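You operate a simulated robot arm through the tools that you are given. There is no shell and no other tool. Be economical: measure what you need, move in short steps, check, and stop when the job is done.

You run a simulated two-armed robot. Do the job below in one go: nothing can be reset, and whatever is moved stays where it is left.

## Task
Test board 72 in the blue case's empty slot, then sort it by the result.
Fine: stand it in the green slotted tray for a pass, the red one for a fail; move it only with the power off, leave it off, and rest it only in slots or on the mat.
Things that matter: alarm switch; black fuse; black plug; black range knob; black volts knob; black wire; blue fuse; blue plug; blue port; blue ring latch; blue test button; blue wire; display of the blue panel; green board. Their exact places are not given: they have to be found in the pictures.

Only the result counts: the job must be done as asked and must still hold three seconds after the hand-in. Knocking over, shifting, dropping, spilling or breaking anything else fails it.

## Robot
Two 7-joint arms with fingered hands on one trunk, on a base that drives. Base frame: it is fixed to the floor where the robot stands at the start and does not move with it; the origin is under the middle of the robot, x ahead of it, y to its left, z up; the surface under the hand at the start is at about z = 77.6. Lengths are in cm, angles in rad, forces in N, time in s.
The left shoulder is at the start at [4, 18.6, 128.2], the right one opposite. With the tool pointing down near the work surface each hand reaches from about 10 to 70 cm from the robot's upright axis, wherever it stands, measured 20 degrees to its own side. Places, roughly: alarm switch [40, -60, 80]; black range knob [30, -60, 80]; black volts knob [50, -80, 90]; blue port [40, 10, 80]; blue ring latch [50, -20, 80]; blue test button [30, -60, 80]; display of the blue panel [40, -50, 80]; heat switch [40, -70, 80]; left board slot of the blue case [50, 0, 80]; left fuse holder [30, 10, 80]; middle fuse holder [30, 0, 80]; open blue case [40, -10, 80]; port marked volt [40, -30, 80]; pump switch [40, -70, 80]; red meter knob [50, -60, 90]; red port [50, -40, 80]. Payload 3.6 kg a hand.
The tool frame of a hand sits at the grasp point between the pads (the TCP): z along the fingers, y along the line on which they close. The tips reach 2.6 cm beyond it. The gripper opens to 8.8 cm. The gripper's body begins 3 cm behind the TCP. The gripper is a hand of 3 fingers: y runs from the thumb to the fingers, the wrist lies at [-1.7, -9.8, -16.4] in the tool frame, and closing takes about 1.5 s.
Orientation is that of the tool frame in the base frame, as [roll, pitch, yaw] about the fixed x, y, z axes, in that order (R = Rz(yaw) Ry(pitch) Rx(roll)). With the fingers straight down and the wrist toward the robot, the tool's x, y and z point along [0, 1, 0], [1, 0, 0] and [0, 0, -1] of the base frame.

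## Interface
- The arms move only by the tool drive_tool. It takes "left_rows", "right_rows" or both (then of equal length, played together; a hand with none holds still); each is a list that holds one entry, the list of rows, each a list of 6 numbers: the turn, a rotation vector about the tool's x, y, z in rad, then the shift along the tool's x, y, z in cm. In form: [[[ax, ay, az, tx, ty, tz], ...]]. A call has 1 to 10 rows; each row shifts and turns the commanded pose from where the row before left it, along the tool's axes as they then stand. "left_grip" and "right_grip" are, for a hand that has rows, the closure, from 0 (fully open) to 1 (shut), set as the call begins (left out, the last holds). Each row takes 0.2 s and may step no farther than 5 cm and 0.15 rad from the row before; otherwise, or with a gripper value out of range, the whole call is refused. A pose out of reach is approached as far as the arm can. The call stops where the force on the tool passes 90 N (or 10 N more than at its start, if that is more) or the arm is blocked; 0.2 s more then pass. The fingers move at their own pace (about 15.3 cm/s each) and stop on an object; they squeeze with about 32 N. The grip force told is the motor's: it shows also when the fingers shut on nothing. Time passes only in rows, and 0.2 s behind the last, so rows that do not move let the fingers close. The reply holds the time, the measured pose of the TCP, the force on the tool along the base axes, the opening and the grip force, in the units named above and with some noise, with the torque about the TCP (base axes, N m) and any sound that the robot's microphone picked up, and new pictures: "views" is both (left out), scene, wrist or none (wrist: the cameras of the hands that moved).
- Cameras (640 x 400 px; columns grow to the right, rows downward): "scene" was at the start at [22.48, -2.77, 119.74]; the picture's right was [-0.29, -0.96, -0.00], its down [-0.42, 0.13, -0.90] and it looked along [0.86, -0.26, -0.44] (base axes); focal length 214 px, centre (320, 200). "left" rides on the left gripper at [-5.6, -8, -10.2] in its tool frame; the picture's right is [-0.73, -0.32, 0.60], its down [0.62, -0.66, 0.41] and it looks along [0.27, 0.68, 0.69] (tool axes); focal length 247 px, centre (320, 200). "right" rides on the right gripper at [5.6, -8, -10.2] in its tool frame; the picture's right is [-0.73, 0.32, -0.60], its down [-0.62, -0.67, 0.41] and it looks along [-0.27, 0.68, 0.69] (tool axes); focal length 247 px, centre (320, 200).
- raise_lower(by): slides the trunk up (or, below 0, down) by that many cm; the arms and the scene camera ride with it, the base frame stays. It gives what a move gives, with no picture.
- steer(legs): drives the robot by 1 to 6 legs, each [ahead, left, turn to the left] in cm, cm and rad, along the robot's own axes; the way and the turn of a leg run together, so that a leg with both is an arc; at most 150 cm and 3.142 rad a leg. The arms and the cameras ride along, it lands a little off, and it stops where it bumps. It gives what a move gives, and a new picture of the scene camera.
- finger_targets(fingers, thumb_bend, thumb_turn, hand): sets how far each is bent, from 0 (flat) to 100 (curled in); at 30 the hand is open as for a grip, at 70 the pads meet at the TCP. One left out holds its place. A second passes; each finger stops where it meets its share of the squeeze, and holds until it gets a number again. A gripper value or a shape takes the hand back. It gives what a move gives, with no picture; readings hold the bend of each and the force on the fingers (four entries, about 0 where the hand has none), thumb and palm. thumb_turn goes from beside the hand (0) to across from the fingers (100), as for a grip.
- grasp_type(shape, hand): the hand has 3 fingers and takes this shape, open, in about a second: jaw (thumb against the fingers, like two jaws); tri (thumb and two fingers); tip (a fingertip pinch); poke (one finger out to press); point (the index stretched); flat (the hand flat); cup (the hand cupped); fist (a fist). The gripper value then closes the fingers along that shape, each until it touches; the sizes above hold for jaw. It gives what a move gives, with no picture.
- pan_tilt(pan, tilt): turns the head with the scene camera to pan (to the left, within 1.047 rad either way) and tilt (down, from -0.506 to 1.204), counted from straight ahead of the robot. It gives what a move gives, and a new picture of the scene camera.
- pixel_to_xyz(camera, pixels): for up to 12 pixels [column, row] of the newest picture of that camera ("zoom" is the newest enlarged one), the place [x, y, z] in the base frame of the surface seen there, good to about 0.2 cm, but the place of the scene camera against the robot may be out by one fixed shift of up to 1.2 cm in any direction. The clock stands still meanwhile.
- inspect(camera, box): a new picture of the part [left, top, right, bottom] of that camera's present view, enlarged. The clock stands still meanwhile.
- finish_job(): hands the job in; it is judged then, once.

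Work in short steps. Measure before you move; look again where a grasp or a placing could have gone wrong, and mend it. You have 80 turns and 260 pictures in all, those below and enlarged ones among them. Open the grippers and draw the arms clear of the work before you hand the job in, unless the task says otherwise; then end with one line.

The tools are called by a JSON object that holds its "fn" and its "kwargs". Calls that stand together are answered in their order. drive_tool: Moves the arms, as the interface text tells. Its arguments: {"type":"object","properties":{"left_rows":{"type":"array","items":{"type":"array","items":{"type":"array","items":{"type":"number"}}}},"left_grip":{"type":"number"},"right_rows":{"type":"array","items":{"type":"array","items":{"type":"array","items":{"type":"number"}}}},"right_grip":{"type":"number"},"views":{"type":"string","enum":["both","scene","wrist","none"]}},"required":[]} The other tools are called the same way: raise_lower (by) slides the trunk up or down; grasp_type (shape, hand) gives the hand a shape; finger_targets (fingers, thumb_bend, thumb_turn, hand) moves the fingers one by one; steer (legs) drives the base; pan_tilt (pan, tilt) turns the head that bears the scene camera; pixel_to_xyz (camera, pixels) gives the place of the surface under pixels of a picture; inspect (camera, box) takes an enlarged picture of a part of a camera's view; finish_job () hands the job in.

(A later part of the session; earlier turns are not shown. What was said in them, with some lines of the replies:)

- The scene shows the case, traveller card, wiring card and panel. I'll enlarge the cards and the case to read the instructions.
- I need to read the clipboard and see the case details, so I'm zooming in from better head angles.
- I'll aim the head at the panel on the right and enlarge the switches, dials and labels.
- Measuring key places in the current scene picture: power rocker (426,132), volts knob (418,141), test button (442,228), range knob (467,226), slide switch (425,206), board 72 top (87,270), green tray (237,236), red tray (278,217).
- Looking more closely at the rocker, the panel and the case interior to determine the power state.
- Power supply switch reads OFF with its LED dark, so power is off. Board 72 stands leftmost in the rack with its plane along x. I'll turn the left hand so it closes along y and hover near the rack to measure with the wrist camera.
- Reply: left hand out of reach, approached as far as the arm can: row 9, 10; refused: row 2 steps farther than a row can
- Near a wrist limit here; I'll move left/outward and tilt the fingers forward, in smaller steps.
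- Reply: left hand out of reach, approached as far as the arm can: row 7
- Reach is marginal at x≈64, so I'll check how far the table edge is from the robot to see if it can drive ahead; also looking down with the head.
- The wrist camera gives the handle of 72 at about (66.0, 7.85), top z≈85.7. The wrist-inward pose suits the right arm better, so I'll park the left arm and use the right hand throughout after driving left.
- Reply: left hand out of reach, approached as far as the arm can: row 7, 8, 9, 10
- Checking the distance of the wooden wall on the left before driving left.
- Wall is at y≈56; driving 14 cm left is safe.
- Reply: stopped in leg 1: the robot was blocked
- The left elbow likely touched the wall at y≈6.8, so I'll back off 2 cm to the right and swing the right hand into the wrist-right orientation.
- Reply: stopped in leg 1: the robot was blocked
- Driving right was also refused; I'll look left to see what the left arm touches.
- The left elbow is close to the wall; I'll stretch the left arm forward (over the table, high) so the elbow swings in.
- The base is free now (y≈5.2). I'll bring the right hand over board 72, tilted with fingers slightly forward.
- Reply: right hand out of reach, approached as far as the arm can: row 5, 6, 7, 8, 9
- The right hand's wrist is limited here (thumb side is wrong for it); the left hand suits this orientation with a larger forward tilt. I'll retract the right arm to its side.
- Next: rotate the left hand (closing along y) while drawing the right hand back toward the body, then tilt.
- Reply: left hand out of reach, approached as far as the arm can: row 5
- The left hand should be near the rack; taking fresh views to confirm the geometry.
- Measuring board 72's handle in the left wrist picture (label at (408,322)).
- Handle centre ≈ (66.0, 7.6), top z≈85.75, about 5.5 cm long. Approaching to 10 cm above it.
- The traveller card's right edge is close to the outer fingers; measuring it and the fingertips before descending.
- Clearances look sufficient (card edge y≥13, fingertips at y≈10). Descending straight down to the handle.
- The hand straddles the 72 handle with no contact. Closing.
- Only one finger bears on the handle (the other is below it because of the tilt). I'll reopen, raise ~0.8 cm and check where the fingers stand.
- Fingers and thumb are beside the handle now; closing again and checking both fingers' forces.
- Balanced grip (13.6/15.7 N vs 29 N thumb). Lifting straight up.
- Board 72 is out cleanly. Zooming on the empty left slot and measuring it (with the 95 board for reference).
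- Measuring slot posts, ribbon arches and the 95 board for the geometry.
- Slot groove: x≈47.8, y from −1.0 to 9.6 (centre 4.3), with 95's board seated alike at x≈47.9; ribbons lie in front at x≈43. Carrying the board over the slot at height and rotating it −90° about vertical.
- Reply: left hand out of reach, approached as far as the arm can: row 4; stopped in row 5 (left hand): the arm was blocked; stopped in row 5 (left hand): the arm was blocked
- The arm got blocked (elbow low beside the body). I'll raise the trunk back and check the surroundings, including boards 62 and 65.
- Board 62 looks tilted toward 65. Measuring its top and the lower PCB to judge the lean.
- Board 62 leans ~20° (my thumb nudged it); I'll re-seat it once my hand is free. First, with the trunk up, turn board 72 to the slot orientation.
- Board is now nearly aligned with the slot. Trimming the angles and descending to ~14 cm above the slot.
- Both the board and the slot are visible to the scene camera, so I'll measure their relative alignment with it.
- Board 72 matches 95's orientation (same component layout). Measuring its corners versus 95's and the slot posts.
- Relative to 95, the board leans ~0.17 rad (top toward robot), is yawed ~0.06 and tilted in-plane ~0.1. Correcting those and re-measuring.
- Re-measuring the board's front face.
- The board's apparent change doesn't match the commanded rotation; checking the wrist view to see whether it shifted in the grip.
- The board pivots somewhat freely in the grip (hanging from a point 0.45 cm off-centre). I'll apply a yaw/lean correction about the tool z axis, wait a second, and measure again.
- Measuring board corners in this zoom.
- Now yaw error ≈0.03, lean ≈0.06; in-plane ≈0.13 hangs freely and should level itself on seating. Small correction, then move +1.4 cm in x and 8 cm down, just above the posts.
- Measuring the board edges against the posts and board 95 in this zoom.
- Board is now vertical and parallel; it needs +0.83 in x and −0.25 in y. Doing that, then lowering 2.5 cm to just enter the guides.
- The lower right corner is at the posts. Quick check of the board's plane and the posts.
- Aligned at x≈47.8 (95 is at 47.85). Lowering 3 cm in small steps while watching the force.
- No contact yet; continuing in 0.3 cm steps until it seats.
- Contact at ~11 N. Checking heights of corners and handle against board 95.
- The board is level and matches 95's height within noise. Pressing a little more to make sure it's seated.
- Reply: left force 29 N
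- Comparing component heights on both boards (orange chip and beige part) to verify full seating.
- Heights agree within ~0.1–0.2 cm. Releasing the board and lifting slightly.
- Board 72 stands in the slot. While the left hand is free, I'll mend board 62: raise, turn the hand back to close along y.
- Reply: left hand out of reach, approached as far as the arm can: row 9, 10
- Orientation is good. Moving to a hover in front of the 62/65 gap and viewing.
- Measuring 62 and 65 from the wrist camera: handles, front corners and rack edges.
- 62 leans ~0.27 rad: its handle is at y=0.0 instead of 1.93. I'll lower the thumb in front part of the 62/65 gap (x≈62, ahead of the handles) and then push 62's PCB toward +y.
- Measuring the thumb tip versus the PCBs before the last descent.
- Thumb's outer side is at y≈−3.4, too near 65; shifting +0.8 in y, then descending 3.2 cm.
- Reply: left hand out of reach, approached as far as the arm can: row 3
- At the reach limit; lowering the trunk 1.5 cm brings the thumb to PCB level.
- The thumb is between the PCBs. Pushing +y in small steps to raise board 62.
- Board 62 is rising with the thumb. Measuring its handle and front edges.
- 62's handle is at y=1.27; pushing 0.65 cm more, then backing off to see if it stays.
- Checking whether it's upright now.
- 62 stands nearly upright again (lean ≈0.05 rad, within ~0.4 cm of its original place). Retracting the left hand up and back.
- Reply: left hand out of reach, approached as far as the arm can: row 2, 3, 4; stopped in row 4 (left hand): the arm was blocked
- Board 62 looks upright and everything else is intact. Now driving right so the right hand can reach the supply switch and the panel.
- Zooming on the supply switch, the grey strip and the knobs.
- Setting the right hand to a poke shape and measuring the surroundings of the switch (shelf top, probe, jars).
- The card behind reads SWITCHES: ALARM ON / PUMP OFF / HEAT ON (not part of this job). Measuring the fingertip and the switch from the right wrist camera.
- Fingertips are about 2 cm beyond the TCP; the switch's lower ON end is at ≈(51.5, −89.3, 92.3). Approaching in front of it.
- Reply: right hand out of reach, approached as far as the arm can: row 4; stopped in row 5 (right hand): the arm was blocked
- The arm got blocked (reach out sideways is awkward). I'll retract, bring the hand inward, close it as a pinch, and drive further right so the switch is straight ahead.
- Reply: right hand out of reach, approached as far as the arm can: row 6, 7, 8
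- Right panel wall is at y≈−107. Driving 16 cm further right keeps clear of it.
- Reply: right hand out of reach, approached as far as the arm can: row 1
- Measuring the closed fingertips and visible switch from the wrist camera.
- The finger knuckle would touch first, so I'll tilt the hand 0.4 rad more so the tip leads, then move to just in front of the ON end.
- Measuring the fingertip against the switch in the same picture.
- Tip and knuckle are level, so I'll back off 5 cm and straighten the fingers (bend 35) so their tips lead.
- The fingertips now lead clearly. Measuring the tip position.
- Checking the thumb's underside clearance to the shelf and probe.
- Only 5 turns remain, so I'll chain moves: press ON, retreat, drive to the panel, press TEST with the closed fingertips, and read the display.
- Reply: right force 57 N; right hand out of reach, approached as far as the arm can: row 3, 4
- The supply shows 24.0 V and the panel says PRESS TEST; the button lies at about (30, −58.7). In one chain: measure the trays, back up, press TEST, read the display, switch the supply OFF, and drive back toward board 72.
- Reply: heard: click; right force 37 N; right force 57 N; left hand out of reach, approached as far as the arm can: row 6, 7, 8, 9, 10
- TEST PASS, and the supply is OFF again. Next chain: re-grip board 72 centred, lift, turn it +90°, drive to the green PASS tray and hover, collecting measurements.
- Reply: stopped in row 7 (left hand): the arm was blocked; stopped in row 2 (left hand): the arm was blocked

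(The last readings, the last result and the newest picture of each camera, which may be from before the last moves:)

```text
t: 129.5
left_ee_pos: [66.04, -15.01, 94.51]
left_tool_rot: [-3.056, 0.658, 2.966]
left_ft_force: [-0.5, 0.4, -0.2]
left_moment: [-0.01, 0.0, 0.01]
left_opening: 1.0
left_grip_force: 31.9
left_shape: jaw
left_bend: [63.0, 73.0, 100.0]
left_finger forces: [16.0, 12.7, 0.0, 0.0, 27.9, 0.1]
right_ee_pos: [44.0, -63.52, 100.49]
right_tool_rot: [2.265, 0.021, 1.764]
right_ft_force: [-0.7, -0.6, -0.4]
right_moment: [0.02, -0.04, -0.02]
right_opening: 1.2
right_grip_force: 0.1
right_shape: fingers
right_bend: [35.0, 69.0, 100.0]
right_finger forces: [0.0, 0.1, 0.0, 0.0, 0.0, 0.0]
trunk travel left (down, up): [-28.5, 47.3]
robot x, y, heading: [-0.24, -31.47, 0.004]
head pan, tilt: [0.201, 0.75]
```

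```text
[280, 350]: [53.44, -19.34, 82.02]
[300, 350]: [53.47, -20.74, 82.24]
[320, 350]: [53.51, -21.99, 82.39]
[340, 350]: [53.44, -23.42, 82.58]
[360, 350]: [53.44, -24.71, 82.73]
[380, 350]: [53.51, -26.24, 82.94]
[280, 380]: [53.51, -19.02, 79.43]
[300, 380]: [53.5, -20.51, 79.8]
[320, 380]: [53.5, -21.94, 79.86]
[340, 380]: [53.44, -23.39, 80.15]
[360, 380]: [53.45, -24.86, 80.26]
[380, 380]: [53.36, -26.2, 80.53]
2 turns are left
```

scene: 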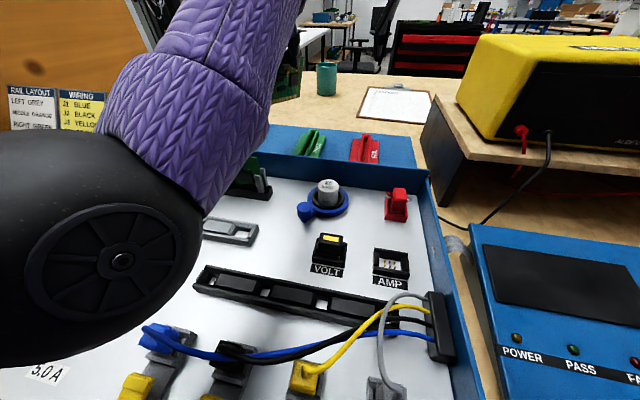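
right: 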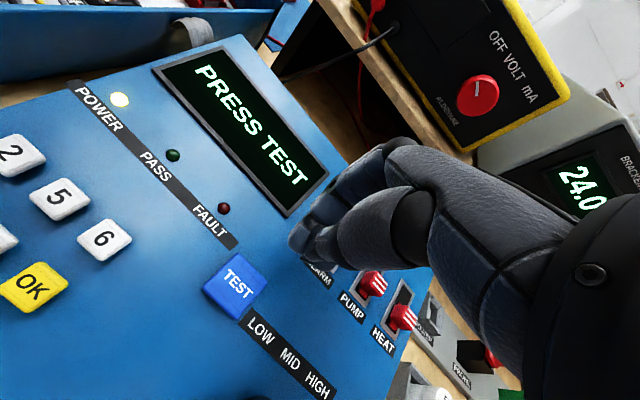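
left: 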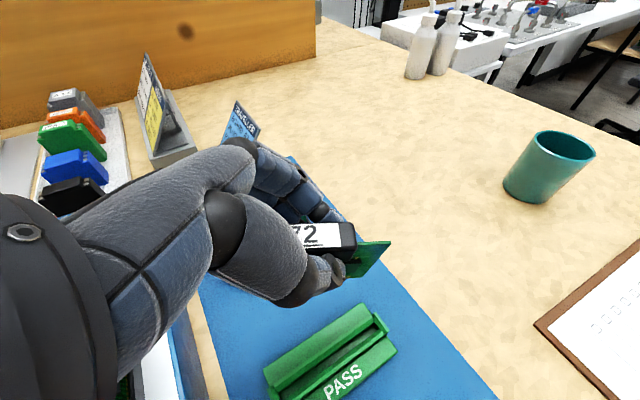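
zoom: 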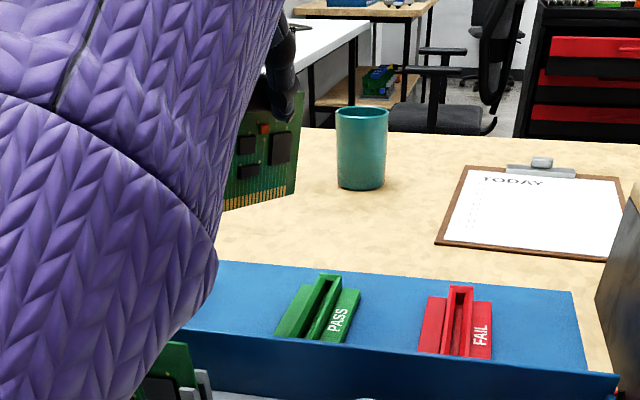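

Board 72 is in hand above the PASS tray: it needs about +0.30 yaw and −0.16 lean correction and a 2.9 cm shift in −y. Correcting, lowering to just above the groove walls, and measuring.

{"fn": "drive_tool", "kwargs": {"left_rows": [[[-0.0185, -0.0123, -0.1113, 0, 0, 0], [-0.0185, -0.0123, -0.1113, 0, 0, 0], [-0.0185, -0.0123, -0.1113, 0, 0, 0], [0, 0, 0, 1.77, -0.34, 2.22], [0, 0, 0, 1.77, -0.34, 2.22], [0, 0, 0, 1.77, -0.34, 2.22], [0, 0, 0, 0, 0, 0], [0, 0, 0, 0, 0, 0]]], "views": "both"}}

{"fn": "pixel_to_xyz", "kwargs": {"camera": "left", "pixels": [[303, 240], [319, 236], [333, 233], [345, 232], [366, 248], [374, 246], [382, 245], [388, 243], [365, 262], [372, 258], [358, 270], [380, 255]]}}

{"fn": "pixel_to_xyz", "kwargs": {"camera": "left", "pixels": [[380, 270], [400, 270], [420, 270], [360, 285], [380, 285], [400, 285], [420, 285], [360, 305], [380, 305], [400, 305], [340, 305], [380, 325]]}}

{"fn": "inspect", "kwargs": {"camera": "left", "box": [280, 200, 460, 340]}}

{"fn": "inspect", "kwargs": {"camera": "scene", "box": [260, 95, 364, 160]}}

{"fn": "pixel_to_xyz", "kwargs": {"camera": "zoom", "pixels": [[285, 200], [300, 200], [315, 200], [285, 250], [300, 250], [315, 250], [270, 290], [285, 290], [300, 290], [315, 290], [330, 290], [350, 290]]}}

{"fn": "pixel_to_xyz", "kwargs": {"camera": "zoom", "pixels": [[255, 320], [270, 320], [285, 320], [300, 320], [315, 320], [335, 320], [245, 350], [260, 350], [275, 350], [290, 350], [305, 350], [325, 350]]}}

```text
t: 131.3
left_ee_pos: [66.05, -18.26, 86.58]
left_tool_rot: [-2.852, 0.632, -2.897]
left_ft_force: [-0.2, 2.2, 1.3]
left_moment: [0.12, -0.07, 0.06]
left_opening: 1.02
left_grip_force: 31.9
left_shape: jaw
left_bend: [63.0, 73.0, 100.0]
left_finger forces: [17.0, 13.5, 0.0, 0.1, 28.6, 0.0]
right_ee_pos: [44.01, -63.58, 100.34]
right_tool_rot: [2.266, 0.02, 1.765]
right_ft_force: [-1.4, 0.0, -0.8]
right_moment: [0.0, -0.01, 0.02]
right_opening: 1.2
right_grip_force: 0.1
right_shape: fingers
right_bend: [35.0, 69.0, 100.0]
right_finger forces: [0.0, 0.0, 0.0, 0.0, 0.0, 0.0]
trunk travel left (down, up): [-28.5, 47.3]
robot x, y, heading: [0.01, -31.46, 0.008]
head pan, tilt: [0.201, 0.75]
```

scene: 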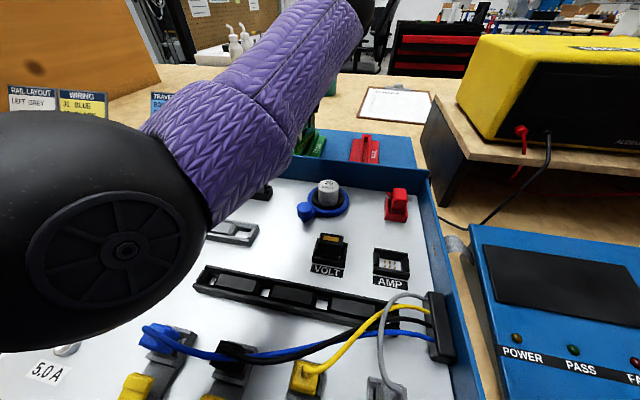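
left: 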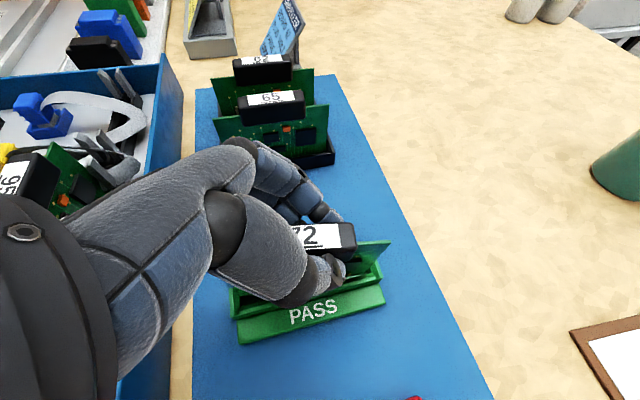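

```text
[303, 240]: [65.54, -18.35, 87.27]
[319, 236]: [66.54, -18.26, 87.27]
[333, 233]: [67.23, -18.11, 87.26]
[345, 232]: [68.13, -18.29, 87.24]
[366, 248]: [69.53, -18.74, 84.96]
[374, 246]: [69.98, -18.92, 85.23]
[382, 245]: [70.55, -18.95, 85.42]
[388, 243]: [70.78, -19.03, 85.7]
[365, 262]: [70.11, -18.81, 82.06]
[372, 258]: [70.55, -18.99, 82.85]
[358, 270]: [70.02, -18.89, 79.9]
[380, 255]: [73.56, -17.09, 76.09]
```

```text
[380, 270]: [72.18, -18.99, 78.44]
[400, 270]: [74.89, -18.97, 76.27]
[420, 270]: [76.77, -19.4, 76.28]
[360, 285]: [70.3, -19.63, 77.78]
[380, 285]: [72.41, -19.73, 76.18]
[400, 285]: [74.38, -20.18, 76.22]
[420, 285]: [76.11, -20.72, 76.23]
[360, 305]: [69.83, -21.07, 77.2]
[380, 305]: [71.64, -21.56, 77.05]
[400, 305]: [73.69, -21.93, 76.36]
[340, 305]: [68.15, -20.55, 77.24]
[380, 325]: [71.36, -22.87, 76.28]
```

```text
2.86 times, centred on (370, 270) of left
```

zoom: 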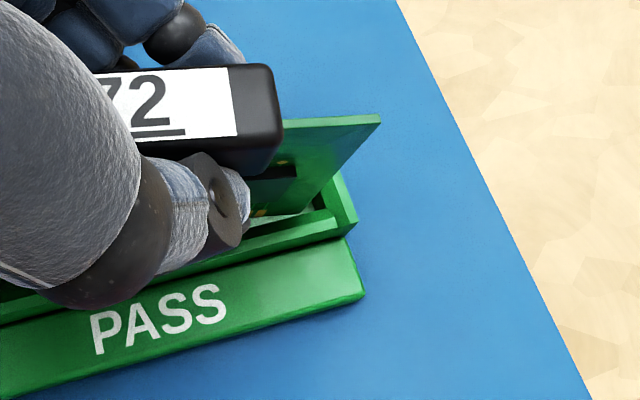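

```text
6.15 times, centred on (312, 128) of scene
```

zoom: 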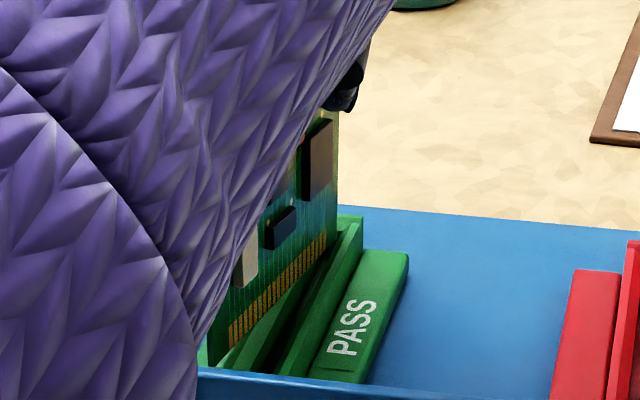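

```text
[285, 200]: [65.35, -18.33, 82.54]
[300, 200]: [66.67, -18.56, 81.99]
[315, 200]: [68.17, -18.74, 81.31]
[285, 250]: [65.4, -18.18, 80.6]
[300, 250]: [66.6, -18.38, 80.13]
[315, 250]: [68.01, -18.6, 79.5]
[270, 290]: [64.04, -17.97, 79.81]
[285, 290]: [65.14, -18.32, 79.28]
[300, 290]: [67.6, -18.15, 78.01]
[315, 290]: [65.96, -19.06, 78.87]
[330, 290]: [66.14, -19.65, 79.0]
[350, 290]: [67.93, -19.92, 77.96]
```

```text
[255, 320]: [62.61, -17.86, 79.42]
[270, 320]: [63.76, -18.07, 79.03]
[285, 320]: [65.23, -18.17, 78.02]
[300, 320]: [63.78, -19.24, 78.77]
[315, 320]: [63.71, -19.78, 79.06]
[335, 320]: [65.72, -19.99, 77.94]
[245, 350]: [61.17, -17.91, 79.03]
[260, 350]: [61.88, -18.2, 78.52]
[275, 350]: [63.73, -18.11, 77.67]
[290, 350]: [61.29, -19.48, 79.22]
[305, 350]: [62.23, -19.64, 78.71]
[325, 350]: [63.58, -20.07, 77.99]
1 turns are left
```

Measurements show the board needs +0.14 yaw, +0.35 in x and about −0.4 in y. Last chain: small lift, correct, lower into the PASS groove, release, retract both arms and hand in.

{"fn": "drive_tool", "kwargs": {"left_rows": [[[0, 0, 0, -0.473, -0.184, -0.619], [-0.0827, -0.0323, -0.1082, 0, 0, 0], [0, 0, 0, -0.147, -0.433, 0.241], [0, 0, 0, 0, 0, 0]]], "views": "none"}}

{"fn": "drive_tool", "kwargs": {"left_rows": [[[0, 0, 0, 0.591, 0.23, 0.773], [0, 0, 0, 0.183, 0.0714, 0.2397], [0, 0, 0, 0.183, 0.0714, 0.2397], [0, 0, 0, 0.183, 0.0714, 0.2397], [0, 0, 0, 0.183, 0.0714, 0.2397], [0, 0, 0, 0.183, 0.0714, 0.2397], [0, 0, 0, 0.183, 0.0714, 0.2397], [0, 0, 0, 0.183, 0.0714, 0.2397], [0, 0, 0, 0.183, 0.0714, 0.2397]]], "views": "none"}}

{"fn": "drive_tool", "kwargs": {"left_rows": [[[0, 0, 0, 0, 0, 0], [0, 0, 0, 0, 0, 0], [0, 0, 0, 0, 0, 0], [0, 0, 0, 0, 0, 0], [0, 0, 0, -0.591, -0.23, -0.773], [0, 0, 0, -1.182, -0.46, -1.546], [0, 0, 0, -2.363, -0.922, -3.093], [0, 0, 0, -2.363, -0.922, -3.093], [0, 0, 0, -2.363, -0.922, -3.093]]], "left_grip": 0.45, "views": "wrist"}}

{"fn": "raise_lower", "kwargs": {"by": 14}}

{"fn": "finish_job", "kwargs": {}}

```text
t: 132.3
left_ee_pos: [66.3, -18.64, 87.42]
left_tool_rot: [-2.854, 0.629, -2.759]
left_ft_force: [0.3, -0.2, -0.4]
left_moment: [0.02, -0.03, -0.04]
left_opening: 1.01
left_grip_force: 32.1
left_shape: jaw
left_bend: [63.0, 73.0, 100.0]
left_finger forces: [16.2, 13.2, 0.0, 0.1, 28.3, 0.1]
right_ee_pos: [44.02, -63.59, 100.52]
right_tool_rot: [2.265, 0.02, 1.765]
right_ft_force: [-0.7, 0.3, -0.1]
right_moment: [0.02, -0.01, 0.03]
right_opening: 1.2
right_grip_force: 0.1
right_shape: fingers
right_bend: [35.0, 69.0, 100.0]
right_finger forces: [0.0, 0.0, 0.1, 0.1, 0.0, 0.0]
trunk travel left (down, up): [-28.5, 47.3]
robot x, y, heading: [0.13, -31.58, 0.004]
head pan, tilt: [0.201, 0.75]
```

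```text
t: 134.3
left_ee_pos: [66.62, -18.67, 85.24]
left_tool_rot: [-2.84, 0.658, -2.749]
left_ft_force: [8.8, 3.8, 38.6]
left_moment: [0.09, -0.47, -0.15]
left_opening: 1.14
left_grip_force: 32.0
left_shape: jaw
left_bend: [63.0, 73.0, 100.0]
left_finger forces: [23.1, 16.5, 0.0, 0.0, 35.3, 0.0]
right_ee_pos: [43.86, -63.71, 100.59]
right_tool_rot: [2.264, 0.02, 1.763]
right_ft_force: [0.4, 0.2, 0.2]
right_moment: [0.05, 0.01, 0.0]
right_opening: 1.17
right_grip_force: 0.1
right_shape: fingers
right_bend: [35.0, 69.0, 100.0]
right_finger forces: [0.0, 0.0, 0.1, 0.0, 0.0, 0.1]
trunk travel left (down, up): [-28.5, 47.3]
robot x, y, heading: [-0.32, -31.58, 0.005]
head pan, tilt: [0.201, 0.75]
```

```text
t: 136.3
left_ee_pos: [66.32, -18.67, 98.95]
left_tool_rot: [-2.855, 0.63, -2.76]
left_ft_force: [0.5, -0.4, 0.3]
left_moment: [-0.01, 0.01, -0.03]
left_opening: 4.82
left_grip_force: 0.1
left_shape: jaw
left_bend: [41.0, 65.0, 100.0]
left_finger forces: [0.1, 0.0, 0.1, 0.0, 0.0, 0.0]
right_ee_pos: [44.1, -63.64, 100.43]
right_tool_rot: [2.264, 0.02, 1.766]
right_ft_force: [0.1, 0.0, 0.5]
right_moment: [-0.02, 0.01, 0.03]
right_opening: 1.19
right_grip_force: 0.0
right_shape: fingers
right_bend: [35.0, 69.0, 100.0]
right_finger forces: [0.0, 0.1, 0.1, 0.1, 0.0, 0.1]
trunk travel left (down, up): [-28.5, 47.3]
robot x, y, heading: [0.05, -31.46, -0.002]
head pan, tilt: [0.201, 0.75]
```

left: 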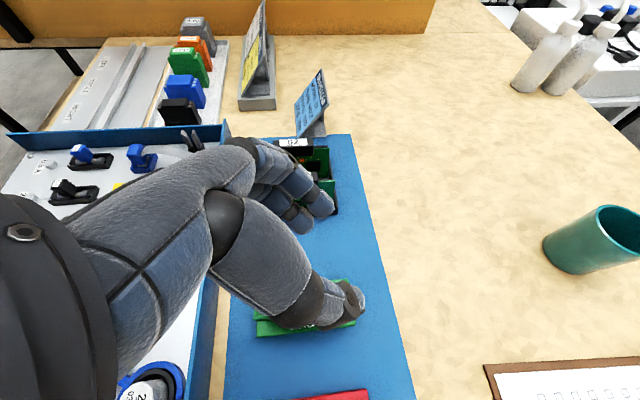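

```text
t: 137.9
left_ee_pos: [66.4, -18.6, 112.77]
left_tool_rot: [-2.853, 0.63, -2.756]
left_ft_force: [-0.6, 0.4, -0.6]
left_moment: [0.01, 0.0, 0.03]
left_opening: 4.8
left_grip_force: 0.1
left_shape: jaw
left_bend: [41.0, 65.0, 100.0]
left_finger forces: [0.0, 0.1, 0.0, 0.0, 0.0, 0.0]
right_ee_pos: [44.07, -63.64, 114.3]
right_tool_rot: [2.266, 0.02, 1.763]
right_ft_force: [0.6, 0.2, -0.6]
right_moment: [0.02, -0.01, -0.03]
right_opening: 1.19
right_grip_force: 0.1
right_shape: fingers
right_bend: [35.0, 69.0, 100.0]
right_finger forces: [0.0, 0.0, 0.0, 0.0, 0.1, 0.1]
trunk travel left (down, up): [-42.5, 33.3]
robot x, y, heading: [-0.29, -31.84, 0.005]
head pan, tilt: [0.201, 0.75]
```

```text
The job is handed in.
```

Board 72 read TEST PASS and the power is back off, but I can't confirm it is standing in the green tray: pushing it in stopped about 1.3 cm early at 39 N, and I released it and handed in without a clear view. I also knocked board 62 over about 20° in its rack and pushed it back to within about 0.5 cm of upright.
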